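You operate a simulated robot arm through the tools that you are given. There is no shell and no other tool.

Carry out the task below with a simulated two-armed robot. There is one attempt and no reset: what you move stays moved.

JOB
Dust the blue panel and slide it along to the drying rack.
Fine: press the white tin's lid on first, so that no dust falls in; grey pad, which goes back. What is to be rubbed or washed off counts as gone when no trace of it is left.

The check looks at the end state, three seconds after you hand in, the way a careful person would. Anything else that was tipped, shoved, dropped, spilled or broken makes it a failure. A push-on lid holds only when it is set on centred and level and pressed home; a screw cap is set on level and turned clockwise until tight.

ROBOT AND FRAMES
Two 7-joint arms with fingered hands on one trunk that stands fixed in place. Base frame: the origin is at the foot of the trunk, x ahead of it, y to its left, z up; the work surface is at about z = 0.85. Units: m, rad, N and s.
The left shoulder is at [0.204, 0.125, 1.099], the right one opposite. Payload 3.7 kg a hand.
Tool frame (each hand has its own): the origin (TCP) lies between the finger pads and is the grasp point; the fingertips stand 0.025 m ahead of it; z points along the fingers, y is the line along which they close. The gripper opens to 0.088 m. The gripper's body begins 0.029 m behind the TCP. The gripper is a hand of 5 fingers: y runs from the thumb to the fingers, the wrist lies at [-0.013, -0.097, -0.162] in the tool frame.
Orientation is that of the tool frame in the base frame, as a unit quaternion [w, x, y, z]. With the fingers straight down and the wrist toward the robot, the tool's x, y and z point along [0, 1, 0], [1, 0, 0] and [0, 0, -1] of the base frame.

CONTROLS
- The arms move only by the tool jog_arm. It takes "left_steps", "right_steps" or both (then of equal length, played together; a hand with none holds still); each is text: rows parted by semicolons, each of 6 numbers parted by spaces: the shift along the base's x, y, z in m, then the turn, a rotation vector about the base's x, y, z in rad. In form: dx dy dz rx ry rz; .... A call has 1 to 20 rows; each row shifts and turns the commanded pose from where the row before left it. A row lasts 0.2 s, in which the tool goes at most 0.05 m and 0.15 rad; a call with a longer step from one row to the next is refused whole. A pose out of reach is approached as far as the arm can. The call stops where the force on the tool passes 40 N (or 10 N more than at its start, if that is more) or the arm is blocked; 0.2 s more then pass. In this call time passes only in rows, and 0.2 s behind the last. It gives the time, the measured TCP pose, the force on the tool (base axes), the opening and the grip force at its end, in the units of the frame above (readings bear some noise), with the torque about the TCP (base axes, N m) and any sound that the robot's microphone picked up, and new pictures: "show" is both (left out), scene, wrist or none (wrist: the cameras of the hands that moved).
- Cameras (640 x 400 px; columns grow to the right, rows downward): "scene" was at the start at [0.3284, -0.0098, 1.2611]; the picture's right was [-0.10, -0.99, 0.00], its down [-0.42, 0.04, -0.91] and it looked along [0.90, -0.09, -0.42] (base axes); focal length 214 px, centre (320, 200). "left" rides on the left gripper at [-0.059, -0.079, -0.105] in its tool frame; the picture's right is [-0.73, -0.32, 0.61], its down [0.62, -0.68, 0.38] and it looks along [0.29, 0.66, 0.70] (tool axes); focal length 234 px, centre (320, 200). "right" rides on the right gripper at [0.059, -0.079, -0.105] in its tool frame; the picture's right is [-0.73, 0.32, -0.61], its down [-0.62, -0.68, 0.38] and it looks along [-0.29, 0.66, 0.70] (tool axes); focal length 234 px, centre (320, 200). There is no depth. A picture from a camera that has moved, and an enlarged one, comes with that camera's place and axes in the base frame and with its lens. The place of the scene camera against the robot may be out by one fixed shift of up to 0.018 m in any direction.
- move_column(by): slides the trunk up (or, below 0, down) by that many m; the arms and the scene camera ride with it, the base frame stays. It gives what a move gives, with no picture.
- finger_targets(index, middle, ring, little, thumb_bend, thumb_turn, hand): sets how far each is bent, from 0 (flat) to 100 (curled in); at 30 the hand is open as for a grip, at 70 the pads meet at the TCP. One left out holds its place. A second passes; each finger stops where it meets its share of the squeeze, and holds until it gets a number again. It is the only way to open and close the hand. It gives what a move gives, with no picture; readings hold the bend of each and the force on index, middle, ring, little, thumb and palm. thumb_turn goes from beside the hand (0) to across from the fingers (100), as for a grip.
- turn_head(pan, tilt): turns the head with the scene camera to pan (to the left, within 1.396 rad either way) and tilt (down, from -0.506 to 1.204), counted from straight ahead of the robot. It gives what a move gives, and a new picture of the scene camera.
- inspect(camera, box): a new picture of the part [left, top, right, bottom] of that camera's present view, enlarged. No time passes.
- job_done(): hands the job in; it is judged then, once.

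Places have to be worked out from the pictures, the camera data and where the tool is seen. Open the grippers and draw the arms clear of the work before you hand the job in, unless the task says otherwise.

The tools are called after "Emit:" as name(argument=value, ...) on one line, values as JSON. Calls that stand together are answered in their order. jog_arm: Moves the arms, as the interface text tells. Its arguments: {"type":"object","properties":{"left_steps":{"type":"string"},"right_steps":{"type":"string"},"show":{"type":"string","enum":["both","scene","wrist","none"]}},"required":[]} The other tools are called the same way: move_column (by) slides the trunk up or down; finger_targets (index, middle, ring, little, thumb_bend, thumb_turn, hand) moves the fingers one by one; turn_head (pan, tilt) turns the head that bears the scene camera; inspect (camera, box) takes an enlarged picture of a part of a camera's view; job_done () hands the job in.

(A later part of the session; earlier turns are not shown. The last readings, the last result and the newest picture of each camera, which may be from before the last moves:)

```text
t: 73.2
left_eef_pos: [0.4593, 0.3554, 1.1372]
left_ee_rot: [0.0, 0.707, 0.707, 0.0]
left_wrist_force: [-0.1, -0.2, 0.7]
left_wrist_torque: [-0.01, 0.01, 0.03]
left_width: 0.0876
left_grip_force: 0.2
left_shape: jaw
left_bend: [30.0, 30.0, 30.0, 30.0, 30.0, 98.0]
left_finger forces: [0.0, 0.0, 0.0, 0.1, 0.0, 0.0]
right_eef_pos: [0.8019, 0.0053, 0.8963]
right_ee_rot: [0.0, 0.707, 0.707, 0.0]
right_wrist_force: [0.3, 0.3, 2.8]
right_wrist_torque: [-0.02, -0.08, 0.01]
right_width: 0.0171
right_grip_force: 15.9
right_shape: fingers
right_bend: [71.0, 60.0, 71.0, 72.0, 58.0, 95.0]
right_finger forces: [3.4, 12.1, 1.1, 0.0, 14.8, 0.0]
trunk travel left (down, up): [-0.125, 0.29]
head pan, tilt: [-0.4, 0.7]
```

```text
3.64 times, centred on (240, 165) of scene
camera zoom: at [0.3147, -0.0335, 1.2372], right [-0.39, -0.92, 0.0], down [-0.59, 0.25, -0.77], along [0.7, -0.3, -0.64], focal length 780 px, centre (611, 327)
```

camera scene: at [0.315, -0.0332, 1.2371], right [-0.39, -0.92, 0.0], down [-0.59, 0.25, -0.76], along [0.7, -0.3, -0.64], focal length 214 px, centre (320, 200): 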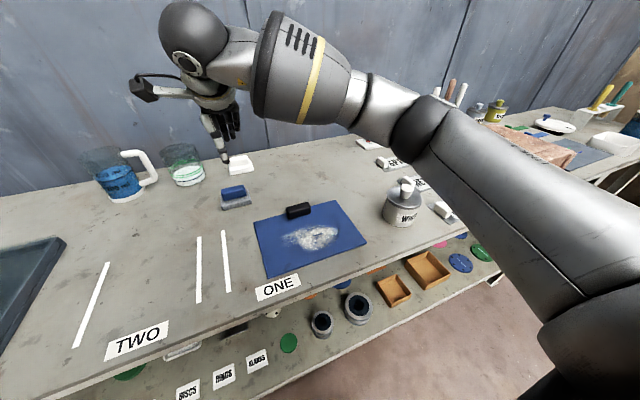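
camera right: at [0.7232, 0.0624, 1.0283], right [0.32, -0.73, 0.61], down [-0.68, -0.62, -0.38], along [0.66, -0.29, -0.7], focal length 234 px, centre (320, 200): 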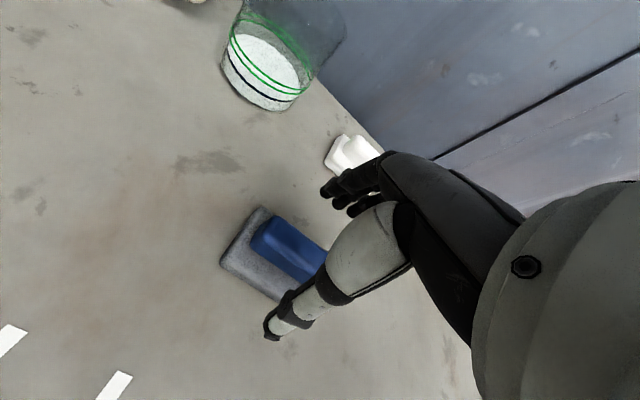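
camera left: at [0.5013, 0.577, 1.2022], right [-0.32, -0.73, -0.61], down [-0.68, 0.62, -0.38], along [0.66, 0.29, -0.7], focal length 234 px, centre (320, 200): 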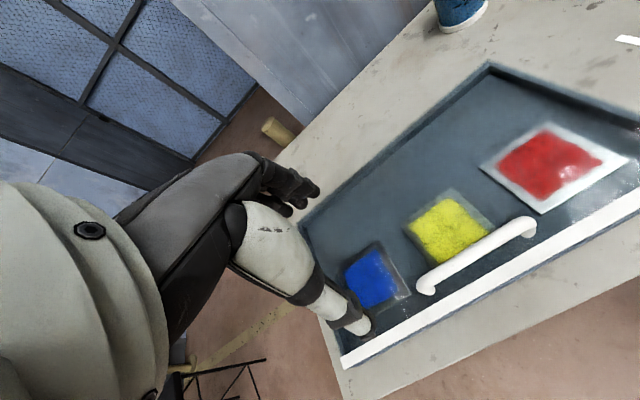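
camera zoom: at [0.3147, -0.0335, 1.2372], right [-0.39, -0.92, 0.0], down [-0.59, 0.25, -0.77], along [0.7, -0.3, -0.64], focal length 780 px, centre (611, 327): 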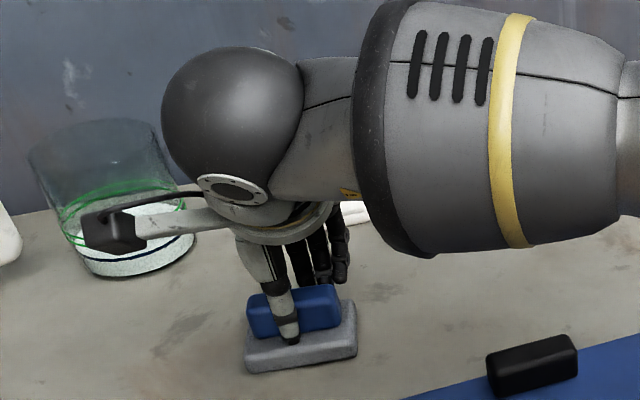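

Grip is 16 N on the handle. I lift the pad and check it hangs level.

Emit:
jog_arm(right_steps="0 0 0.01 0 0 0;0 0 0.02 0 0 0;0 0 0.03 0 0 0;0 0 0.03 0 0 0", show="none")

Emit:
inspect(camera="right", box=[200, 120, 400, 340])

Emit:
inspect(camera="scene", box=[190, 80, 290, 190])

```text
t: 74.2
left_eef_pos: [0.4597, 0.3543, 1.1379]
left_ee_rot: [0.001, 0.707, 0.707, 0.0]
left_wrist_force: [-0.1, 0.1, 1.0]
left_wrist_torque: [-0.02, 0.02, 0.01]
left_width: 0.0879
left_grip_force: 0.0
left_shape: jaw
left_bend: [30.0, 30.0, 30.0, 30.0, 30.0, 98.0]
left_finger forces: [0.0, 0.0, 0.0, 0.1, 0.0, 0.0]
right_eef_pos: [0.8025, 0.0049, 0.9859]
right_ee_rot: [0.0, 0.708, 0.707, 0.0]
right_wrist_force: [0.1, 0.4, -0.5]
right_wrist_torque: [0.01, 0.0, 0.0]
right_width: 0.0173
right_grip_force: 13.8
right_shape: fingers
right_bend: [71.0, 60.0, 71.0, 72.0, 58.0, 95.0]
right_finger forces: [3.7, 8.6, 0.8, 0.0, 14.0, 0.1]
trunk travel left (down, up): [-0.125, 0.29]
head pan, tilt: [-0.4, 0.7]
```

```text
1.82 times, centred on (300, 230) of right
camera zoom: at [0.722, 0.0632, 1.0907], right [0.32, -0.73, 0.61], down [-0.68, -0.62, -0.38], along [0.66, -0.29, -0.7], focal length 426 px, centre (356, 146)
```

zoom: 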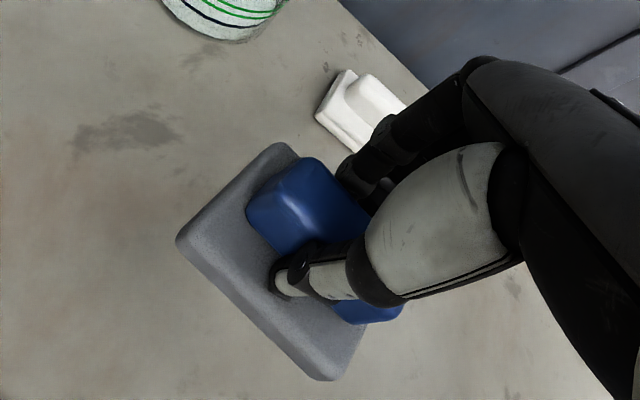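

```text
3.64 times, centred on (240, 135) of scene
camera zoom: at [0.3144, -0.0335, 1.2374], right [-0.39, -0.92, 0.0], down [-0.59, 0.25, -0.77], along [0.7, -0.3, -0.64], focal length 780 px, centre (611, 436)
```

zoom: 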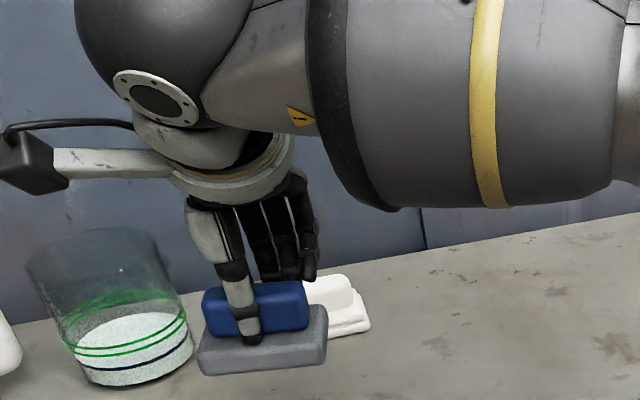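

The pad is held level, turned about 0.16 rad in the hand. I turn it straight and carry it over the left part of the panel, low above the surface.

Emit:
jog_arm(right_steps="-0.0354 -0.0133 0 0 0 0.08;-0.0354 -0.0133 0 0 0 0.08;-0.0354 -0.0133 0 0 0 0;-0.0354 -0.0133 0 0 0 0;-0.0354 -0.0133 0 0 0 0;-0.0354 -0.0133 0 0 0 0;0 0 -0.03 0 0 0;0 0 -0.03 0 0 0", show="both")

Emit:
inspect(camera="scene", box=[230, 160, 390, 300])

```text
t: 76.0
left_eef_pos: [0.4599, 0.3548, 1.1352]
left_ee_rot: [0.0, 0.707, 0.707, 0.0]
left_wrist_force: [-0.1, 0.2, 0.3]
left_wrist_torque: [0.0, -0.02, -0.03]
left_width: 0.0878
left_grip_force: 0.0
left_shape: jaw
left_bend: [30.0, 30.0, 30.0, 30.0, 30.0, 98.0]
left_finger forces: [0.0, 0.1, 0.1, 0.0, 0.1, 0.0]
right_eef_pos: [0.5891, -0.0749, 0.925]
right_ee_rot: [0.0, 0.648, 0.762, 0.001]
right_wrist_force: [-0.1, -0.1, -0.5]
right_wrist_torque: [0.04, 0.0, -0.04]
right_width: 0.017
right_grip_force: 13.2
right_shape: fingers
right_bend: [71.0, 60.0, 71.0, 72.0, 58.0, 95.0]
right_finger forces: [3.8, 7.9, 0.7, 0.0, 13.6, 0.1]
trunk travel left (down, up): [-0.125, 0.29]
head pan, tilt: [-0.4, 0.7]
camera scene: at [0.3151, -0.0337, 1.2371], right [-0.39, -0.92, 0.0], down [-0.59, 0.25, -0.76], along [0.7, -0.3, -0.64], focal length 214 px, centre (320, 200)
camera right: at [0.5018, -0.0302, 1.0302], right [0.43, -0.67, 0.61], down [-0.57, -0.72, -0.38], along [0.69, -0.18, -0.7], focal length 234 px, centre (320, 200)
```

scene: 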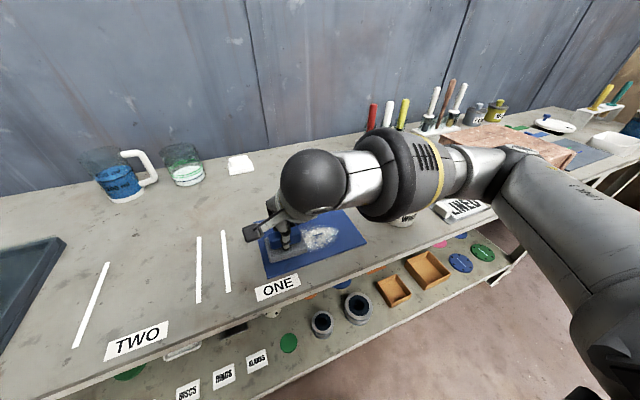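
right: 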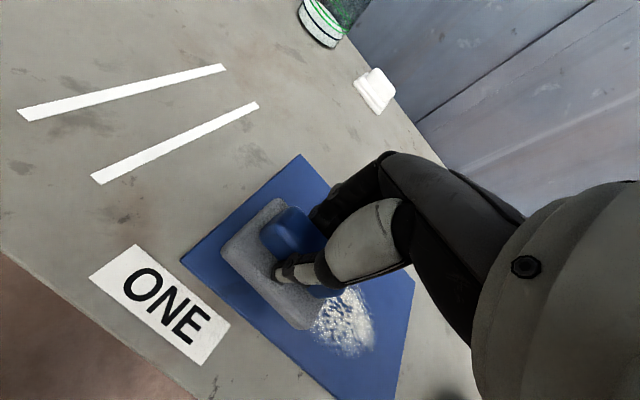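

```text
2.86 times, centred on (310, 230) of scene
camera zoom: at [0.3151, -0.0337, 1.2371], right [-0.39, -0.92, 0.0], down [-0.59, 0.25, -0.76], along [0.7, -0.3, -0.64], focal length 613 px, centre (349, 114)
```

zoom: 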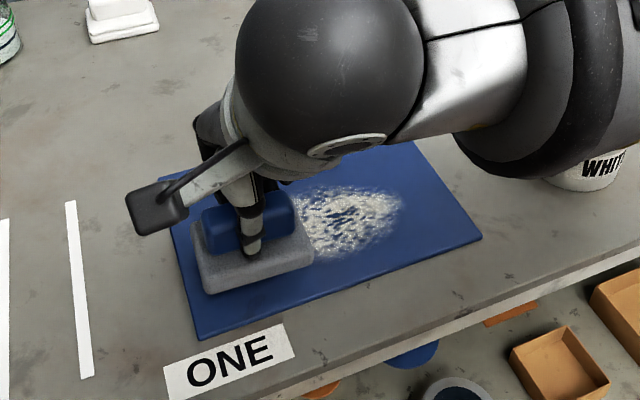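

Pad is just above the panel, left of the dust. I lower it slowly to contact.

Emit:
jog_arm(right_steps="0 0 -0.012 0 0 0;0 0 -0.008 0 0 0;0 0 -0.003 0 0 0", show="none")

```text
t: 76.8
left_eef_pos: [0.4591, 0.3548, 1.1362]
left_ee_rot: [0.0, 0.707, 0.707, 0.0]
left_wrist_force: [-0.3, 0.5, 0.1]
left_wrist_torque: [0.02, -0.01, 0.01]
left_width: 0.0879
left_grip_force: 0.0
left_shape: jaw
left_bend: [30.0, 30.0, 30.0, 30.0, 30.0, 98.0]
left_finger forces: [0.1, 0.1, 0.1, 0.1, 0.0, 0.0]
right_eef_pos: [0.5891, -0.0737, 0.9028]
right_ee_rot: [0.0, 0.649, 0.761, -0.001]
right_wrist_force: [0.3, 0.8, -1.3]
right_wrist_torque: [0.01, 0.02, 0.01]
right_width: 0.0173
right_grip_force: 12.5
right_shape: fingers
right_bend: [71.0, 60.0, 71.0, 72.0, 58.0, 95.0]
right_finger forces: [3.7, 7.9, 0.6, 0.0, 13.7, 0.0]
trunk travel left (down, up): [-0.125, 0.29]
head pan, tilt: [-0.4, 0.7]
```

Emit:
jog_arm(right_steps="0 0 -0.001 0 0 0;0 0 -0.001 0 0 0", show="none")

```text
t: 77.4
left_eef_pos: [0.4581, 0.356, 1.1359]
left_ee_rot: [-0.001, 0.707, 0.707, 0.0]
left_wrist_force: [-0.2, -0.2, -0.6]
left_wrist_torque: [-0.01, 0.03, -0.02]
left_width: 0.0879
left_grip_force: 0.2
left_shape: jaw
left_bend: [30.0, 30.0, 30.0, 30.0, 30.0, 98.0]
left_finger forces: [0.1, 0.1, 0.0, 0.1, 0.0, 0.0]
right_eef_pos: [0.5901, -0.0748, 0.9019]
right_ee_rot: [0.0, 0.648, 0.762, 0.001]
right_wrist_force: [-0.8, 0.1, 1.6]
right_wrist_torque: [-0.03, -0.01, 0.04]
right_width: 0.0173
right_grip_force: 13.4
right_shape: fingers
right_bend: [71.0, 60.0, 71.0, 72.0, 58.0, 95.0]
right_finger forces: [3.6, 8.4, 0.8, 0.0, 14.0, 0.1]
trunk travel left (down, up): [-0.125, 0.29]
head pan, tilt: [-0.4, 0.7]
```

Contact begins at about z = 0.901. I press a millimetre more and make a first stroke along −y, then check panel and dust.

Emit:
jog_arm(right_steps="0 0 -0.001 0 0 0;0 -0.0225 0 0 0 0;0 -0.0225 0 0 0 0;0 -0.0225 0 0 0 0", show="scene")

Emit:
inspect(camera="right", box=[100, 100, 500, 400])

Emit:
inspect(camera="scene", box=[230, 160, 390, 300])

```text
t: 78.4
left_eef_pos: [0.4566, 0.355, 1.1368]
left_ee_rot: [0.0, 0.707, 0.708, 0.001]
left_wrist_force: [0.1, -1.0, -0.3]
left_wrist_torque: [0.03, 0.01, 0.03]
left_width: 0.0879
left_grip_force: 0.1
left_shape: jaw
left_bend: [30.0, 30.0, 30.0, 30.0, 30.0, 98.0]
left_finger forces: [0.0, 0.0, 0.0, 0.0, 0.0, 0.0]
right_eef_pos: [0.5911, -0.1429, 0.9008]
right_ee_rot: [0.001, 0.648, 0.761, 0.001]
right_wrist_force: [-0.7, 4.3, 8.8]
right_wrist_torque: [-0.02, -0.08, 0.04]
right_width: 0.0173
right_grip_force: 16.6
right_shape: fingers
right_bend: [71.0, 60.0, 72.0, 72.0, 58.0, 95.0]
right_finger forces: [2.8, 11.7, 0.9, 0.0, 17.7, 0.0]
trunk travel left (down, up): [-0.125, 0.29]
head pan, tilt: [-0.4, 0.7]
camera scene: at [0.314, -0.033, 1.2375], right [-0.39, -0.92, 0.0], down [-0.59, 0.25, -0.77], along [0.71, -0.3, -0.64], focal length 214 px, centre (320, 200)
```

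scene: 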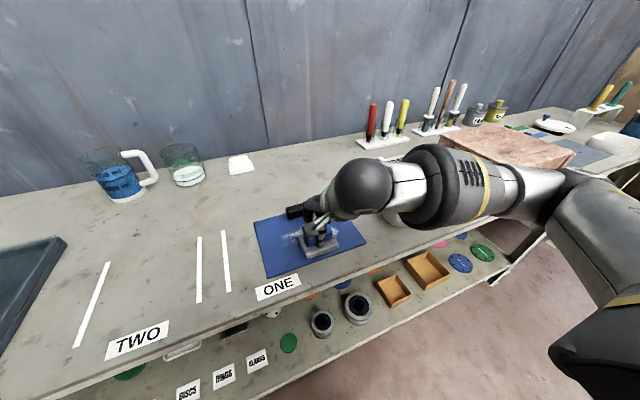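

```text
1.33 times, centred on (300, 250) of right
camera zoom: at [0.5011, -0.0976, 1.0051], right [0.43, -0.66, 0.61], down [-0.57, -0.72, -0.38], along [0.7, -0.18, -0.69], focal length 312 px, centre (347, 133)
```

zoom: 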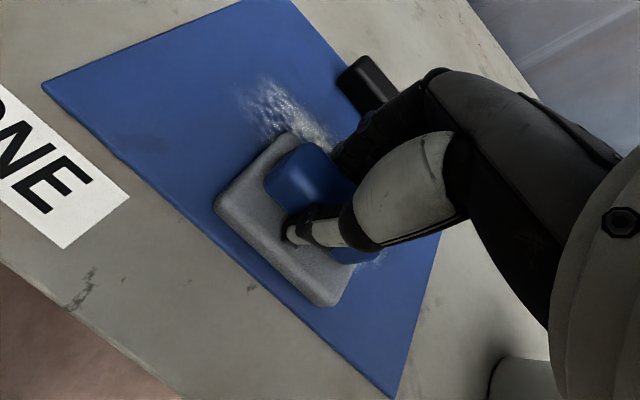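

```text
2.86 times, centred on (310, 230) of scene
camera zoom: at [0.314, -0.033, 1.2375], right [-0.39, -0.92, 0.0], down [-0.59, 0.25, -0.77], along [0.71, -0.3, -0.64], focal length 613 px, centre (349, 114)
```

zoom: 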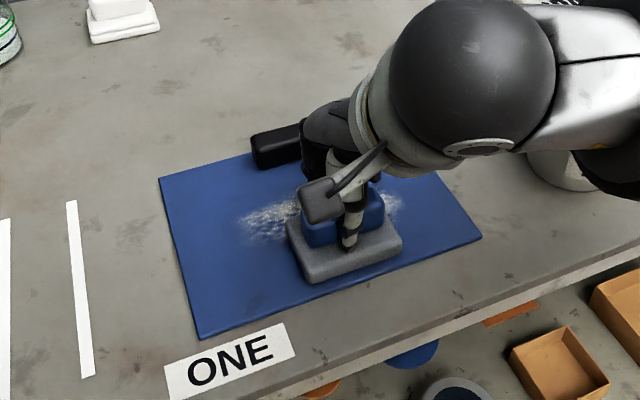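

The dust clears where the pad passes and the panel stays put at 9 N. I continue the stroke to the right end, step inward, and stroke back.

Emit:
jog_arm(right_steps="0 -0.0225 0 0 0 0;0 -0.0225 0 0 0 0;0 -0.0225 0 0 0 0;0.013 0 0 0 0 0;0.013 0 0 0 0 0;0 0.0225 0 0 0 0;0 0.0225 0 0 0 0;0 0.0225 0 0 0 0;0 0.0225 0 0 0 0;0 0.0225 0 0 0 0;0 0.0225 0 0 0 0", show="scene")

Emit:
inspect(camera="right", box=[100, 100, 500, 400])

Emit:
inspect(camera="scene", box=[230, 160, 390, 300])

```text
t: 80.8
left_eef_pos: [0.4589, 0.3551, 1.1374]
left_ee_rot: [0.0, 0.707, 0.708, 0.001]
left_wrist_force: [0.0, 0.4, -1.5]
left_wrist_torque: [0.01, -0.02, -0.03]
left_width: 0.0877
left_grip_force: 0.1
left_shape: jaw
left_bend: [30.0, 30.0, 30.0, 30.0, 30.0, 98.0]
left_finger forces: [0.0, 0.1, 0.1, 0.0, 0.0, 0.0]
right_eef_pos: [0.6159, -0.0762, 0.9007]
right_ee_rot: [-0.001, 0.649, 0.761, 0.0]
right_wrist_force: [0.9, -3.8, 5.9]
right_wrist_torque: [-0.13, -0.13, -0.03]
right_width: 0.017
right_grip_force: 15.0
right_shape: fingers
right_bend: [71.0, 61.0, 72.0, 72.0, 59.0, 94.0]
right_finger forces: [4.0, 12.3, 0.0, 0.0, 15.2, 0.0]
trunk travel left (down, up): [-0.125, 0.29]
head pan, tilt: [-0.4, 0.7]
camera scene: at [0.3142, -0.034, 1.2373], right [-0.39, -0.92, 0.0], down [-0.59, 0.25, -0.77], along [0.7, -0.3, -0.64], focal length 214 px, centre (320, 200)
```

scene: 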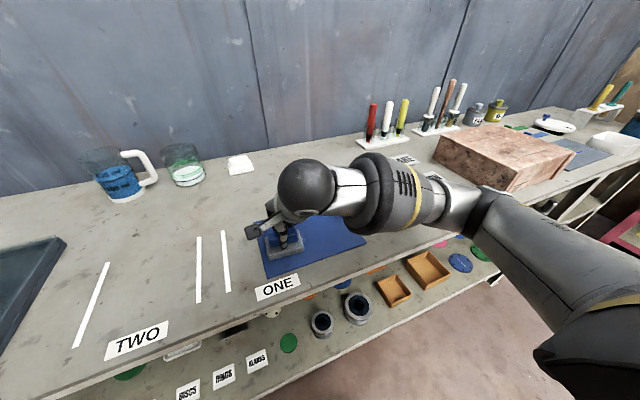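

```text
1.33 times, centred on (300, 250) of right
camera zoom: at [0.5269, -0.0306, 1.0051], right [0.43, -0.67, 0.61], down [-0.57, -0.72, -0.38], along [0.69, -0.18, -0.7], focal length 312 px, centre (347, 133)
```

zoom: 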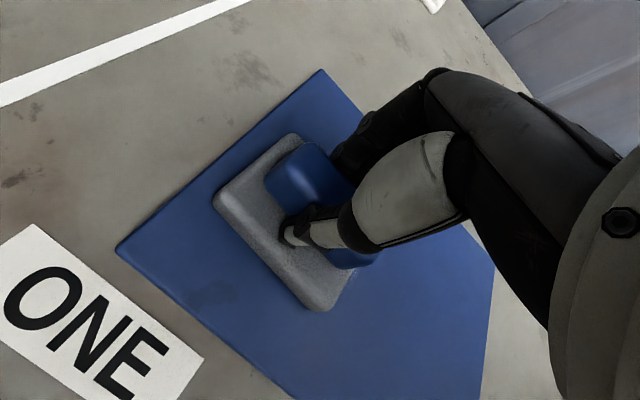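

```text
2.86 times, centred on (310, 230) of scene
camera zoom: at [0.3142, -0.034, 1.2373], right [-0.39, -0.92, 0.0], down [-0.59, 0.25, -0.77], along [0.7, -0.3, -0.64], focal length 613 px, centre (349, 114)
```

zoom: 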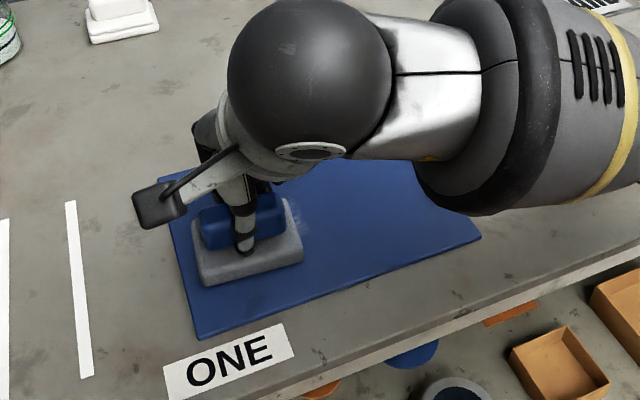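

Most dust is gone. One more pass further back toward the black grip, then I'll go over the middle again.

Emit:
jog_arm(right_steps="0.011 0 0 0 0 0;0.011 0 0 0 0 0;0 -0.0225 0 0 0 0;0 -0.0225 0 0 0 0;0 -0.0225 0 0 0 0;0 -0.0225 0 0 0 0;0 -0.0225 0 0 0 0;0 -0.0225 0 0 0 0;-0.016 0 0 0 0 0;-0.016 0 0 0 0 0;0 0.0225 0 0 0 0;0 0.0225 0 0 0 0;0 0.0225 0 0 0 0;0 0.0225 0 0 0 0;0 0.0225 0 0 0 0;0 0.0225 0 0 0 0", show="none")

Emit:
inspect(camera="right", box=[100, 100, 500, 400])

Emit:
inspect(camera="scene", box=[230, 160, 390, 300])

```text
t: 84.2
left_eef_pos: [0.4579, 0.3553, 1.1352]
left_ee_rot: [0.0, 0.707, 0.707, 0.0]
left_wrist_force: [-0.1, -0.2, 0.6]
left_wrist_torque: [-0.02, 0.0, 0.02]
left_width: 0.088
left_grip_force: 0.0
left_shape: jaw
left_bend: [30.0, 30.0, 30.0, 30.0, 30.0, 98.0]
left_finger forces: [0.0, 0.0, 0.0, 0.1, 0.1, 0.0]
right_eef_pos: [0.6049, -0.0763, 0.9001]
right_ee_rot: [0.0, 0.649, 0.761, 0.0]
right_wrist_force: [0.2, -6.0, 7.4]
right_wrist_torque: [-0.14, -0.09, -0.06]
right_width: 0.0174
right_grip_force: 16.7
right_shape: fingers
right_bend: [71.0, 60.0, 72.0, 72.0, 59.0, 95.0]
right_finger forces: [4.4, 11.2, 0.3, 0.0, 17.1, 0.0]
trunk travel left (down, up): [-0.125, 0.29]
head pan, tilt: [-0.4, 0.7]
```

```text
1.33 times, centred on (300, 250) of right
camera zoom: at [0.5172, -0.0309, 1.0051], right [0.43, -0.67, 0.61], down [-0.57, -0.72, -0.38], along [0.7, -0.18, -0.7], focal length 312 px, centre (347, 133)
```

zoom: 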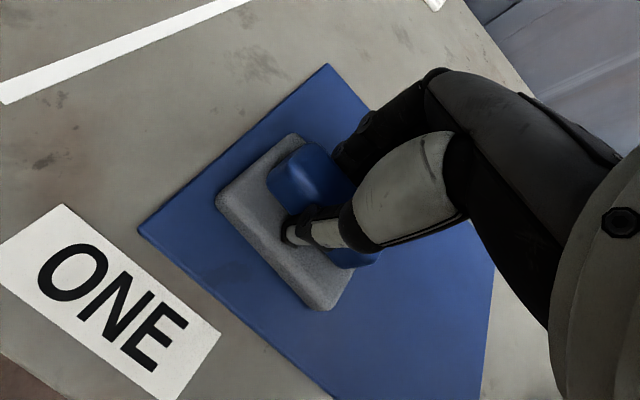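

```text
2.86 times, centred on (310, 230) of scene
camera zoom: at [0.3141, -0.034, 1.2373], right [-0.39, -0.92, 0.0], down [-0.59, 0.25, -0.77], along [0.71, -0.3, -0.64], focal length 613 px, centre (349, 114)
```

zoom: 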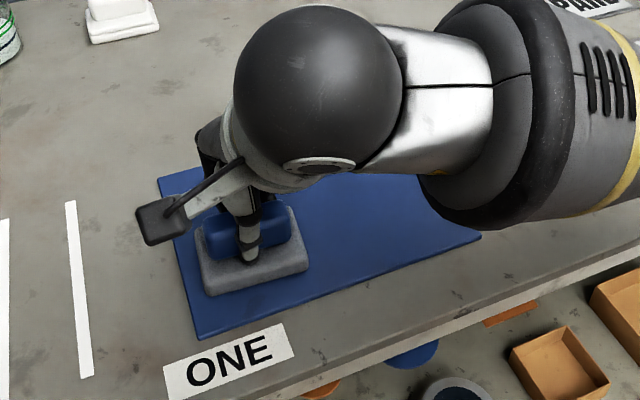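

The panel looks clean under the pad's path. I lift the pad away, toward its home spot, and inspect the whole panel closely.

Emit:
jog_arm(right_steps="0 0 0.03 0 0 0;0 0 0.04 0 0 0;0.033 0.0135 0.01 0 0 0;0.033 0.0135 0 0 0 0;0.033 0.0135 0 0 0 0;0.033 0.0135 0 0 0 0;0.033 0.0135 0 0 0 0;0.031 0.0135 0 0 0 0", show="scene")

Emit:
inspect(camera="scene", box=[240, 190, 380, 290])

Emit:
inspect(camera="right", box=[0, 0, 640, 400])

```text
t: 86.0
left_eef_pos: [0.4597, 0.3551, 1.1355]
left_ee_rot: [0.0, 0.707, 0.707, 0.001]
left_wrist_force: [-0.2, 0.4, -0.3]
left_wrist_torque: [0.0, -0.01, -0.02]
left_width: 0.088
left_grip_force: 0.0
left_shape: jaw
left_bend: [30.0, 30.0, 30.0, 30.0, 30.0, 98.0]
left_finger forces: [0.0, 0.1, 0.0, 0.0, 0.0, 0.0]
right_eef_pos: [0.8022, 0.005, 0.9805]
right_ee_rot: [0.0, 0.649, 0.761, -0.001]
right_wrist_force: [0.3, 0.3, -0.8]
right_wrist_torque: [0.01, 0.01, 0.0]
right_width: 0.0173
right_grip_force: 13.0
right_shape: fingers
right_bend: [71.0, 60.0, 72.0, 72.0, 59.0, 95.0]
right_finger forces: [4.2, 7.4, 0.5, 0.0, 13.6, 0.1]
trunk travel left (down, up): [-0.125, 0.29]
head pan, tilt: [-0.4, 0.7]
camera scene: at [0.3152, -0.0333, 1.237], right [-0.39, -0.92, 0.0], down [-0.59, 0.25, -0.76], along [0.7, -0.3, -0.64], focal length 214 px, centre (320, 200)
```

scene: 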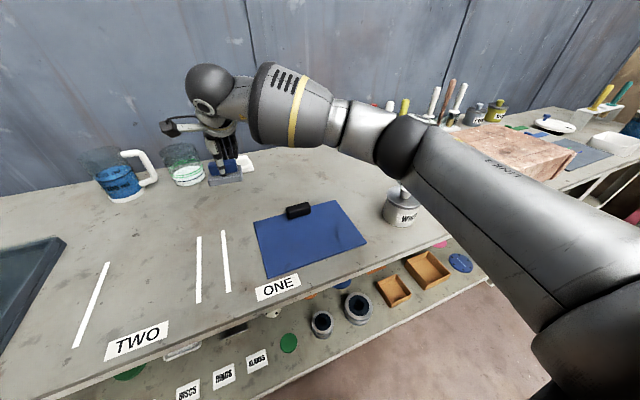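

```text
4.00 times, centred on (310, 240) of scene
camera zoom: at [0.3152, -0.0333, 1.237], right [-0.39, -0.92, 0.0], down [-0.59, 0.25, -0.76], along [0.7, -0.3, -0.64], focal length 858 px, centre (360, 40)
```

zoom: 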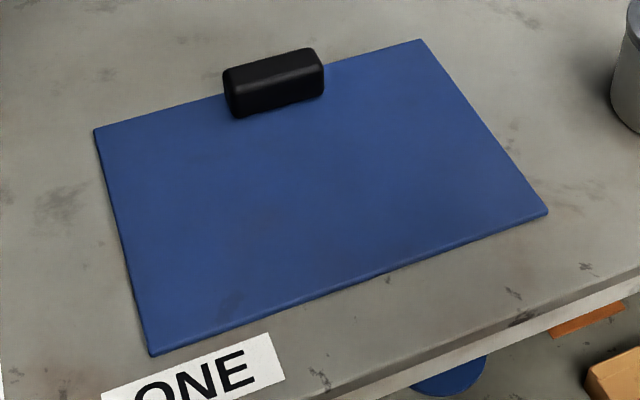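

```text
1.00 times, centred on (320, 200) of right (not enlarged: the box is as wide or as high as the picture)
camera zoom: at [0.7139, 0.0515, 1.0852], right [0.44, -0.66, 0.61], down [-0.57, -0.72, -0.38], along [0.69, -0.18, -0.7], focal length 234 px, centre (320, 200)
```

zoom: 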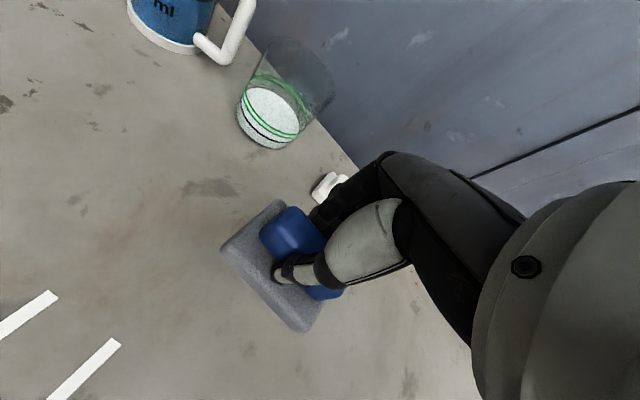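

The panel looks clean at this zoom. I enlarge further for faint traces.

Emit:
inspect(camera="scene", box=[255, 205, 320, 255])

Emit:
inspect(camera="scene", box=[305, 195, 370, 245])

Emit:
inspect(camera="scene", box=[255, 235, 335, 285])

```text
8.00 times, centred on (288, 230) of scene
camera zoom: at [0.3152, -0.0333, 1.237], right [-0.39, -0.92, 0.0], down [-0.59, 0.25, -0.76], along [0.7, -0.3, -0.64], focal length 1716 px, centre (580, -40)
```

zoom: 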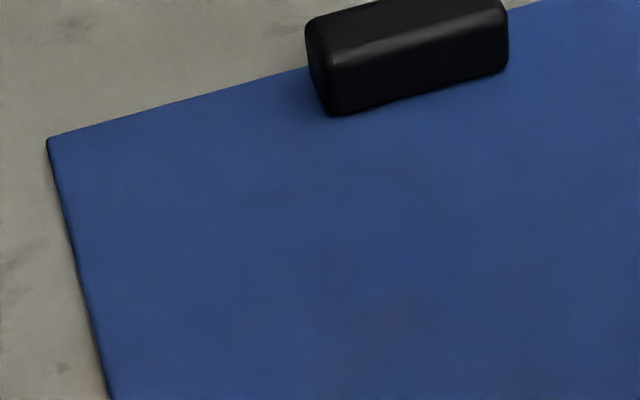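

```text
8.00 times, centred on (338, 220) of scene
camera zoom: at [0.3152, -0.0333, 1.237], right [-0.39, -0.92, 0.0], down [-0.59, 0.25, -0.76], along [0.7, -0.3, -0.64], focal length 1716 px, centre (180, 40)
```

zoom: 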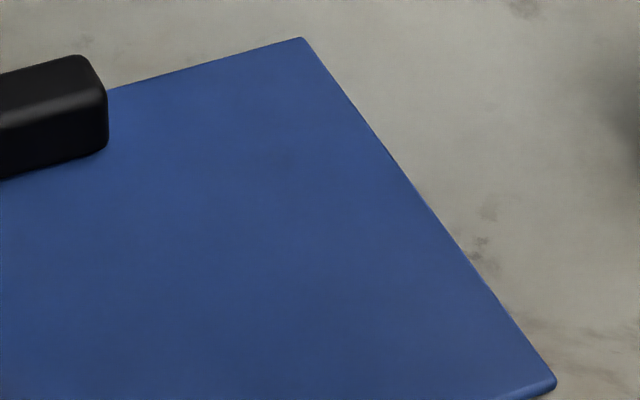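

```text
8.00 times, centred on (295, 260) of scene
camera zoom: at [0.3152, -0.0333, 1.237], right [-0.39, -0.92, 0.0], down [-0.59, 0.25, -0.76], along [0.7, -0.3, -0.64], focal length 1716 px, centre (520, -280)
```

zoom: 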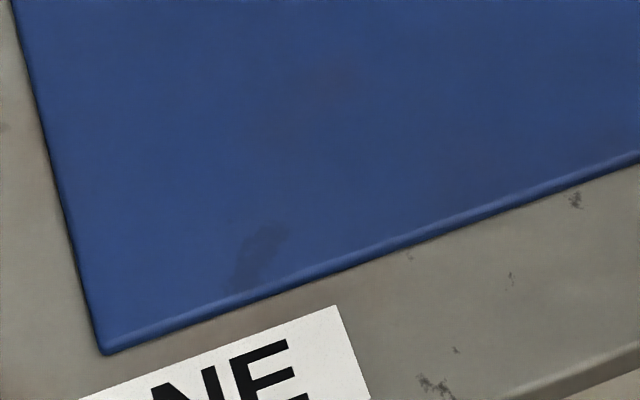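

No white trace is visible. To be safe I make one more light pass with offset lanes over the former dust area.

Emit:
jog_arm(right_steps="-0.0345 -0.0133 0 0 0 0;-0.0345 -0.0133 0 0 0 0;-0.0345 -0.0133 0 0 0 0;-0.0345 -0.0133 0 0 0 0;-0.0345 -0.0133 0 0 0 0;-0.0295 -0.0133 0 0 0 0;0 0 -0.035 0 0 0;0 0 -0.035 0 0 0;0 0 -0.007 0 0 0;0 0 -0.003 0 0 0", show="none")

Emit:
jog_arm(right_steps="0 0 -0.0005 0 0 0;0 -0.0225 0 0 0 0;0 -0.0225 0 0 0 0;0 -0.0225 0 0 0 0;0 -0.0225 0 0 0 0;0 -0.0225 0 0 0 0;0 -0.0225 0 0 0 0;0.014 0 0 0 0 0;0.014 0 0 0 0 0;0 0.0225 0 0 0 0;0 0.0225 0 0 0 0;0 0.0225 0 0 0 0;0 0.0225 0 0 0 0;0 0.0225 0 0 0 0;0 0.0225 0 0 0 0;-0.02 -0.02 0 0 0 0;-0.02 -0.02 0 0 0 0;0 -0.04 0 0 0 0;0 -0.04 0 0 0 0", show="none")

```text
t: 88.2
left_eef_pos: [0.4581, 0.354, 1.1367]
left_ee_rot: [0.0, 0.707, 0.707, 0.0]
left_wrist_force: [0.9, 0.1, -0.1]
left_wrist_torque: [-0.01, 0.01, -0.02]
left_width: 0.0879
left_grip_force: 0.0
left_shape: jaw
left_bend: [30.0, 30.0, 30.0, 30.0, 30.0, 98.0]
left_finger forces: [0.1, 0.1, 0.0, 0.0, 0.0, 0.0]
right_eef_pos: [0.5996, -0.0733, 0.9017]
right_ee_rot: [0.0, 0.649, 0.761, 0.0]
right_wrist_force: [-1.0, -0.9, 3.4]
right_wrist_torque: [-0.04, -0.08, 0.03]
right_width: 0.0171
right_grip_force: 13.3
right_shape: fingers
right_bend: [71.0, 60.0, 72.0, 72.0, 59.0, 95.0]
right_finger forces: [3.9, 8.2, 0.2, 0.0, 14.3, 0.0]
trunk travel left (down, up): [-0.125, 0.29]
head pan, tilt: [-0.4, 0.7]
```

```text
t: 92.2
left_eef_pos: [0.4588, 0.3553, 1.1368]
left_ee_rot: [-0.001, 0.707, 0.707, 0.0]
left_wrist_force: [0.2, 0.4, 0.2]
left_wrist_torque: [-0.02, 0.02, -0.01]
left_width: 0.0877
left_grip_force: 0.1
left_shape: jaw
left_bend: [30.0, 30.0, 30.0, 30.0, 30.0, 98.0]
left_finger forces: [0.1, 0.0, 0.1, 0.1, 0.0, 0.0]
right_eef_pos: [0.5858, -0.1933, 0.9013]
right_ee_rot: [0.001, 0.648, 0.762, -0.001]
right_wrist_force: [-1.4, 3.9, 8.3]
right_wrist_torque: [0.06, -0.07, 0.04]
right_width: 0.0173
right_grip_force: 16.7
right_shape: fingers
right_bend: [71.0, 59.0, 72.0, 72.0, 59.0, 94.0]
right_finger forces: [3.7, 12.3, 0.2, 0.0, 16.5, 0.1]
trunk travel left (down, up): [-0.125, 0.29]
head pan, tilt: [-0.4, 0.7]
```

The second pass is done with steady 8 N. I lift straight up and bring the pad back above its home spot, then check the panel again.

Emit:
jog_arm(right_steps="0 0 0.03 0 0 0;0 0 0.04 0 0 0;0.03 0.028 0.01 0 0 0;0.031 0.028 0 0 0 0;0.031 0.028 0 0 0 0;0.031 0.028 0 0 0 0;0.031 0.028 0 0 0 0;0.031 0.028 0 0 0 0;0.031 0.03 0 0 0 0", show="both")

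Emit:
inspect(camera="scene", box=[240, 190, 380, 290])

Emit:
inspect(camera="right", box=[180, 160, 380, 360])

```text
t: 94.2
left_eef_pos: [0.4582, 0.3542, 1.1359]
left_ee_rot: [0.0, 0.707, 0.707, 0.0]
left_wrist_force: [-0.5, 0.8, 0.5]
left_wrist_torque: [-0.02, -0.01, 0.04]
left_width: 0.088
left_grip_force: 0.0
left_shape: jaw
left_bend: [30.0, 30.0, 30.0, 30.0, 30.0, 98.0]
left_finger forces: [0.1, 0.0, 0.0, 0.0, 0.0, 0.1]
right_eef_pos: [0.8047, 0.0059, 0.9806]
right_ee_rot: [-0.001, 0.648, 0.762, 0.0]
right_wrist_force: [0.2, -0.1, -0.2]
right_wrist_torque: [0.02, 0.02, 0.03]
right_width: 0.0168
right_grip_force: 12.9
right_shape: fingers
right_bend: [71.0, 60.0, 72.0, 72.0, 59.0, 94.0]
right_finger forces: [4.3, 7.6, 0.2, 0.0, 13.2, 0.0]
trunk travel left (down, up): [-0.125, 0.29]
head pan, tilt: [-0.4, 0.7]
camera scene: at [0.3151, -0.0332, 1.2371], right [-0.39, -0.92, 0.0], down [-0.59, 0.25, -0.76], along [0.7, -0.3, -0.64], focal length 214 px, centre (320, 200)
camera right: at [0.7156, 0.0506, 1.0846], right [0.43, -0.66, 0.61], down [-0.57, -0.72, -0.38], along [0.69, -0.18, -0.7], focal length 234 px, centre (320, 200)
```

scene: 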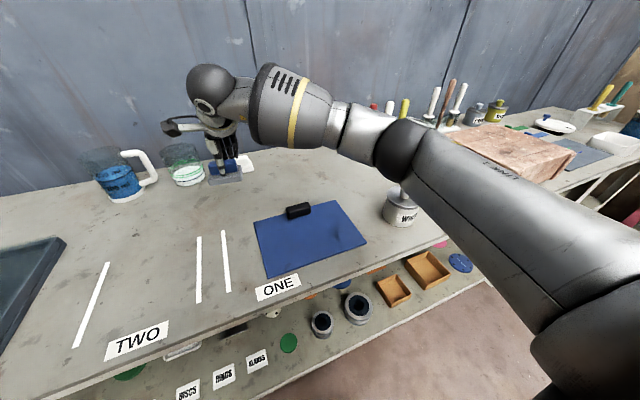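
right: 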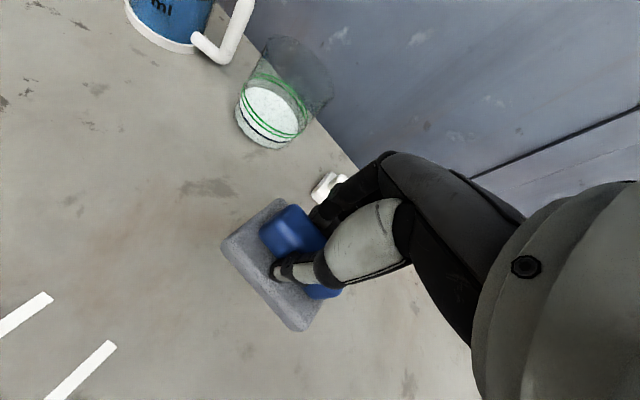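

```text
4.00 times, centred on (310, 240) of scene
camera zoom: at [0.3151, -0.0332, 1.2371], right [-0.39, -0.92, 0.0], down [-0.59, 0.25, -0.76], along [0.7, -0.3, -0.64], focal length 858 px, centre (360, 40)
```

zoom: 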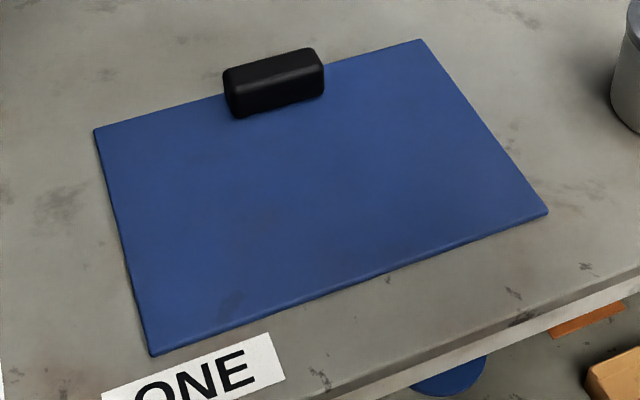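

```text
2.00 times, centred on (280, 260) of right
camera zoom: at [0.7156, 0.0506, 1.0846], right [0.43, -0.66, 0.61], down [-0.57, -0.72, -0.38], along [0.69, -0.18, -0.7], focal length 468 px, centre (400, 80)
```

zoom: 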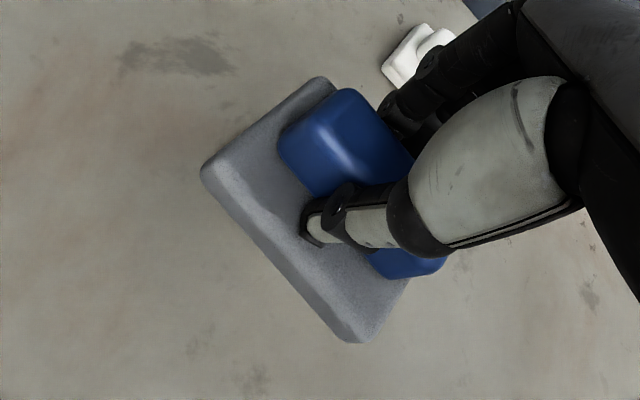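

Panel is clean and unmoved. I set the pad back at its original spot, base centre [0.805, 0.004], lowering gently to contact.

Emit:
jog_arm(right_steps="0.0035 -0.002 -0.03 0 0 0;0 0 -0.03 0 0 0;0 0 -0.018 0 0 0;0 0 -0.004 0 0 0;0 0 -0.002 0 0 0", show="none")

Emit:
inspect(camera="scene", box=[190, 110, 290, 220])

```text
t: 95.4
left_eef_pos: [0.4581, 0.3549, 1.1357]
left_ee_rot: [0.0, 0.707, 0.707, 0.0]
left_wrist_force: [0.7, 1.0, 0.1]
left_wrist_torque: [-0.03, 0.02, 0.01]
left_width: 0.0878
left_grip_force: 0.1
left_shape: jaw
left_bend: [30.0, 30.0, 30.0, 30.0, 30.0, 98.0]
left_finger forces: [0.1, 0.0, 0.1, 0.1, 0.0, 0.0]
right_eef_pos: [0.8071, 0.0023, 0.8968]
right_ee_rot: [0.0, 0.647, 0.762, 0.0]
right_wrist_force: [-0.1, 0.4, 1.6]
right_wrist_torque: [0.01, -0.02, 0.01]
right_width: 0.0171
right_grip_force: 12.9
right_shape: fingers
right_bend: [71.0, 60.0, 72.0, 72.0, 59.0, 94.0]
right_finger forces: [4.0, 7.9, 0.2, 0.0, 13.9, 0.1]
trunk travel left (down, up): [-0.125, 0.29]
head pan, tilt: [-0.4, 0.7]
```

```text
3.64 times, centred on (240, 165) of scene
camera zoom: at [0.3145, -0.0336, 1.2373], right [-0.39, -0.92, 0.0], down [-0.59, 0.25, -0.77], along [0.7, -0.3, -0.64], focal length 780 px, centre (611, 327)
```

zoom: 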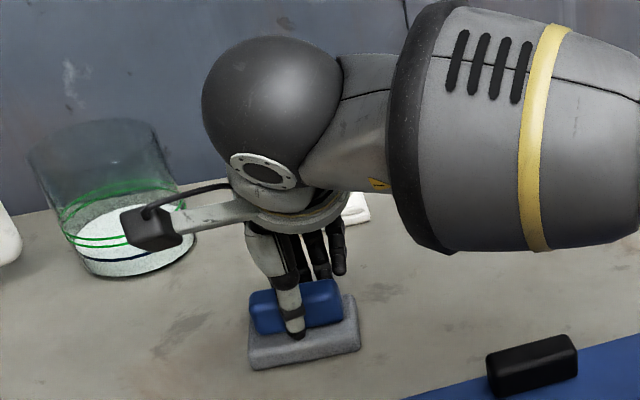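

The pad stands within about 5 mm of its old outline, slightly near. I nudge it 4 mm back and release.

Emit:
jog_arm(right_steps="0.002 0.0005 0.001 0 0 0;0.002 0.0005 0 0 0 0;0 0 -0.0015 0 0 0", show="none")

Emit:
finger_targets(hand="right", index=50, middle=50, ring=50, little=50, thumb_bend=48)

Emit:
finger_targets(hand="right", index=30, middle=30, ring=30, little=30, thumb_bend=30)

Emit:
inspect(camera="scene", box=[190, 110, 290, 220])

```text
t: 96.2
left_eef_pos: [0.4584, 0.3552, 1.1377]
left_ee_rot: [0.0, 0.707, 0.707, -0.001]
left_wrist_force: [-0.1, -0.8, 0.6]
left_wrist_torque: [0.02, -0.02, 0.02]
left_width: 0.088
left_grip_force: 0.1
left_shape: jaw
left_bend: [30.0, 30.0, 30.0, 30.0, 30.0, 98.0]
left_finger forces: [0.0, 0.0, 0.0, 0.0, 0.0, 0.0]
right_eef_pos: [0.8116, 0.0036, 0.8964]
right_ee_rot: [0.001, 0.649, 0.761, 0.001]
right_wrist_force: [-2.2, -1.1, 3.9]
right_wrist_torque: [-0.05, 0.01, -0.05]
right_width: 0.0174
right_grip_force: 13.9
right_shape: fingers
right_bend: [71.0, 60.0, 72.0, 72.0, 59.0, 94.0]
right_finger forces: [3.9, 8.0, 0.0, 0.0, 15.2, 0.0]
trunk travel left (down, up): [-0.125, 0.29]
head pan, tilt: [-0.4, 0.7]
```

```text
t: 97.2
left_eef_pos: [0.4585, 0.3541, 1.137]
left_ee_rot: [0.0, 0.707, 0.708, 0.0]
left_wrist_force: [0.7, 1.0, 0.6]
left_wrist_torque: [0.01, 0.0, 0.03]
left_width: 0.0879
left_grip_force: 0.0
left_shape: jaw
left_bend: [30.0, 30.0, 30.0, 30.0, 30.0, 98.0]
left_finger forces: [0.0, 0.0, 0.1, 0.0, 0.0, 0.0]
right_eef_pos: [0.8105, 0.0021, 0.8945]
right_ee_rot: [0.0, 0.648, 0.762, 0.0]
right_wrist_force: [0.3, 0.9, 1.9]
right_wrist_torque: [-0.03, 0.08, 0.02]
right_width: 0.0437
right_grip_force: 1.0
right_shape: fingers
right_bend: [50.0, 50.0, 50.0, 50.0, 48.0, 97.0]
right_finger forces: [0.0, 0.0, 0.0, 0.1, 2.0, 0.1]
trunk travel left (down, up): [-0.125, 0.29]
head pan, tilt: [-0.4, 0.7]
```

```text
t: 98.2
left_eef_pos: [0.4598, 0.355, 1.1351]
left_ee_rot: [0.0, 0.706, 0.708, 0.0]
left_wrist_force: [-0.1, -0.8, 0.2]
left_wrist_torque: [-0.03, -0.01, -0.02]
left_width: 0.0875
left_grip_force: 0.1
left_shape: jaw
left_bend: [30.0, 30.0, 30.0, 30.0, 30.0, 98.0]
left_finger forces: [0.1, 0.0, 0.0, 0.1, 0.1, 0.2]
right_eef_pos: [0.8103, 0.0024, 0.8936]
right_ee_rot: [0.0, 0.648, 0.761, 0.0]
right_wrist_force: [0.3, 0.4, 0.3]
right_wrist_torque: [-0.01, 0.01, 0.05]
right_width: 0.0844
right_grip_force: 0.1
right_shape: fingers
right_bend: [30.0, 30.0, 30.0, 30.0, 30.0, 97.0]
right_finger forces: [0.0, 0.1, 0.0, 0.0, 0.0, 0.0]
trunk travel left (down, up): [-0.125, 0.29]
head pan, tilt: [-0.4, 0.7]
```

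```text
3.64 times, centred on (240, 165) of scene
camera zoom: at [0.3149, -0.0336, 1.2371], right [-0.39, -0.92, 0.0], down [-0.59, 0.25, -0.76], along [0.7, -0.3, -0.64], focal length 780 px, centre (611, 327)
```

zoom: 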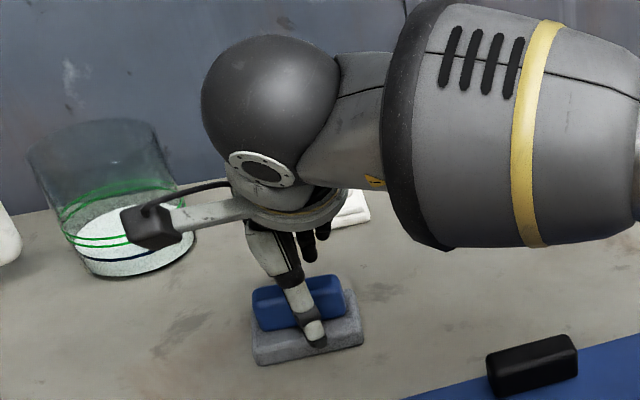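

The pad stands on its old spot. I raise the right hand clear and retire that arm to its start pose.

Emit:
jog_arm(right_steps="0 0 0.02 0 0 0;0 0 0.04 0 0 0;0 0 0.04 0 0 0;-0.028 -0.029 0.015 0 0 -0.08;-0.028 -0.029 0.015 0 0 -0.08;-0.028 -0.029 0.015 0 0 0;-0.028 -0.029 0.015 0 0 0;-0.028 -0.029 0.015 0 0 0;-0.028 -0.029 0.015 0 0 0;-0.028 -0.029 0.015 0 0 0;-0.028 -0.029 0.015 0 0 0;-0.028 -0.029 0.015 0 0 0;-0.028 -0.029 0.015 0 0 0;-0.028 -0.029 0.015 0 0 0", show="both")

Emit:
turn_head(pan=0.1, tilt=0.6)

```text
t: 101.2
left_eef_pos: [0.4579, 0.355, 1.1374]
left_ee_rot: [0.001, 0.707, 0.707, 0.001]
left_wrist_force: [-0.7, -0.2, 0.1]
left_wrist_torque: [-0.05, 0.0, -0.04]
left_width: 0.0878
left_grip_force: 0.1
left_shape: jaw
left_bend: [30.0, 30.0, 30.0, 30.0, 30.0, 98.0]
left_finger forces: [0.0, 0.0, 0.1, 0.0, 0.0, 0.0]
right_eef_pos: [0.5025, -0.3174, 1.1607]
right_ee_rot: [0.001, 0.706, 0.708, 0.0]
right_wrist_force: [0.1, 0.2, -0.6]
right_wrist_torque: [0.0, -0.03, -0.02]
right_width: 0.0845
right_grip_force: 0.1
right_shape: fingers
right_bend: [30.0, 30.0, 30.0, 30.0, 30.0, 97.0]
right_finger forces: [0.0, 0.1, 0.0, 0.0, 0.0, 0.1]
trunk travel left (down, up): [-0.125, 0.29]
head pan, tilt: [-0.4, 0.7]
camera scene: at [0.314, -0.0336, 1.2376], right [-0.39, -0.92, 0.0], down [-0.59, 0.25, -0.77], along [0.71, -0.3, -0.64], focal length 214 px, centre (320, 200)
camera right: at [0.4214, -0.2577, 1.2661], right [0.32, -0.72, 0.61], down [-0.68, -0.62, -0.38], along [0.66, -0.29, -0.7], focal length 234 px, centre (320, 200)
```

scene: 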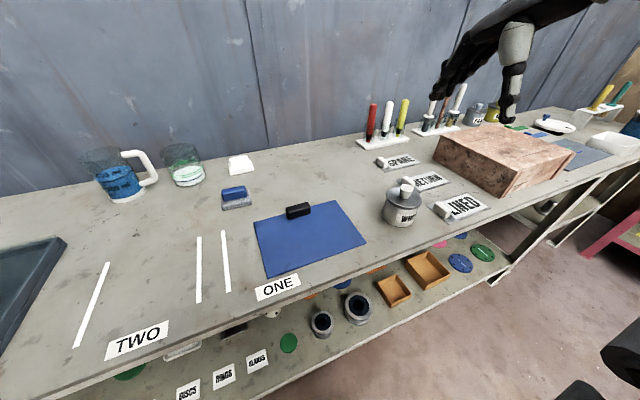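
right: 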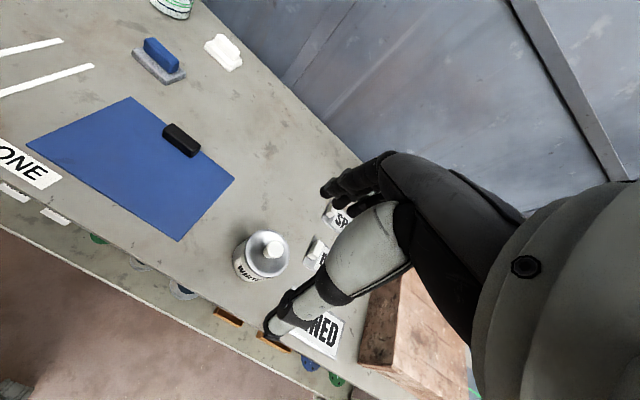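

```text
t: 102.2
left_eef_pos: [0.4594, 0.3547, 1.1362]
left_ee_rot: [0.001, 0.706, 0.708, 0.0]
left_wrist_force: [0.3, 0.9, 0.2]
left_wrist_torque: [0.0, 0.03, -0.04]
left_width: 0.088
left_grip_force: 0.1
left_shape: jaw
left_bend: [30.0, 30.0, 30.0, 30.0, 30.0, 98.0]
left_finger forces: [0.0, 0.1, 0.1, 0.1, 0.1, 0.0]
right_eef_pos: [0.5028, -0.3153, 1.162]
right_ee_rot: [0.001, 0.707, 0.707, 0.0]
right_wrist_force: [0.6, -0.6, 0.6]
right_wrist_torque: [0.02, -0.01, 0.0]
right_width: 0.0842
right_grip_force: 0.0
right_shape: fingers
right_bend: [30.0, 30.0, 30.0, 30.0, 30.0, 97.0]
right_finger forces: [0.1, 0.1, 0.0, 0.0, 0.0, 0.0]
trunk travel left (down, up): [-0.125, 0.29]
head pan, tilt: [0.099, 0.6]
camera scene: at [0.3247, 0.0082, 1.2457], right [0.1, -1.0, 0.0], down [-0.56, -0.06, -0.82], along [0.82, 0.08, -0.57], focal length 214 px, centre (320, 200)
```

scene: 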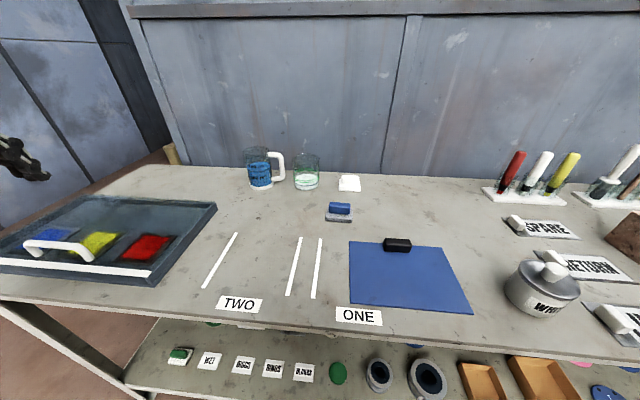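

Right arm is clear. Before sliding the panel I look at the tray on the left again, closely, with the left wrist camera, to understand how the panel can go to it.

Emit:
inspect(camera="left", box=[280, 60, 640, 320])

Emit:
inspect(camera="scene", box=[0, 180, 240, 320])

```text
1.54 times, centred on (460, 190) of left
camera zoom: at [0.3809, 0.2968, 1.242], right [-0.32, -0.73, -0.61], down [-0.68, 0.62, -0.38], along [0.66, 0.29, -0.7], focal length 360 px, centre (105, 215)
```

zoom: 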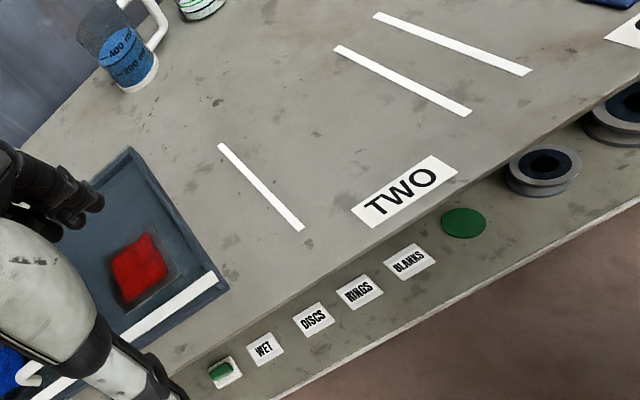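

```text
2.67 times, centred on (120, 250) of scene
camera zoom: at [0.3247, 0.0082, 1.2457], right [0.1, -1.0, 0.0], down [-0.56, -0.06, -0.82], along [0.82, 0.08, -0.57], focal length 572 px, centre (853, 67)
```

zoom: 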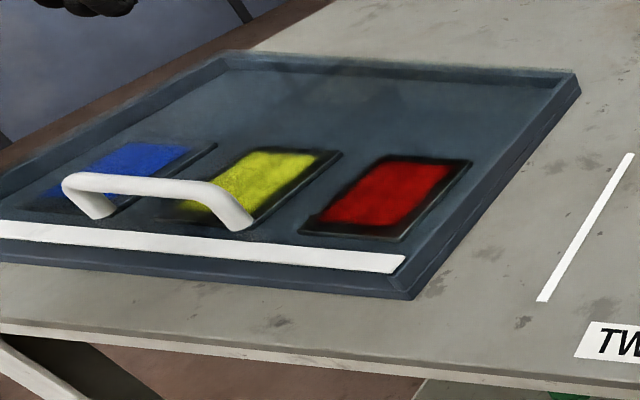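

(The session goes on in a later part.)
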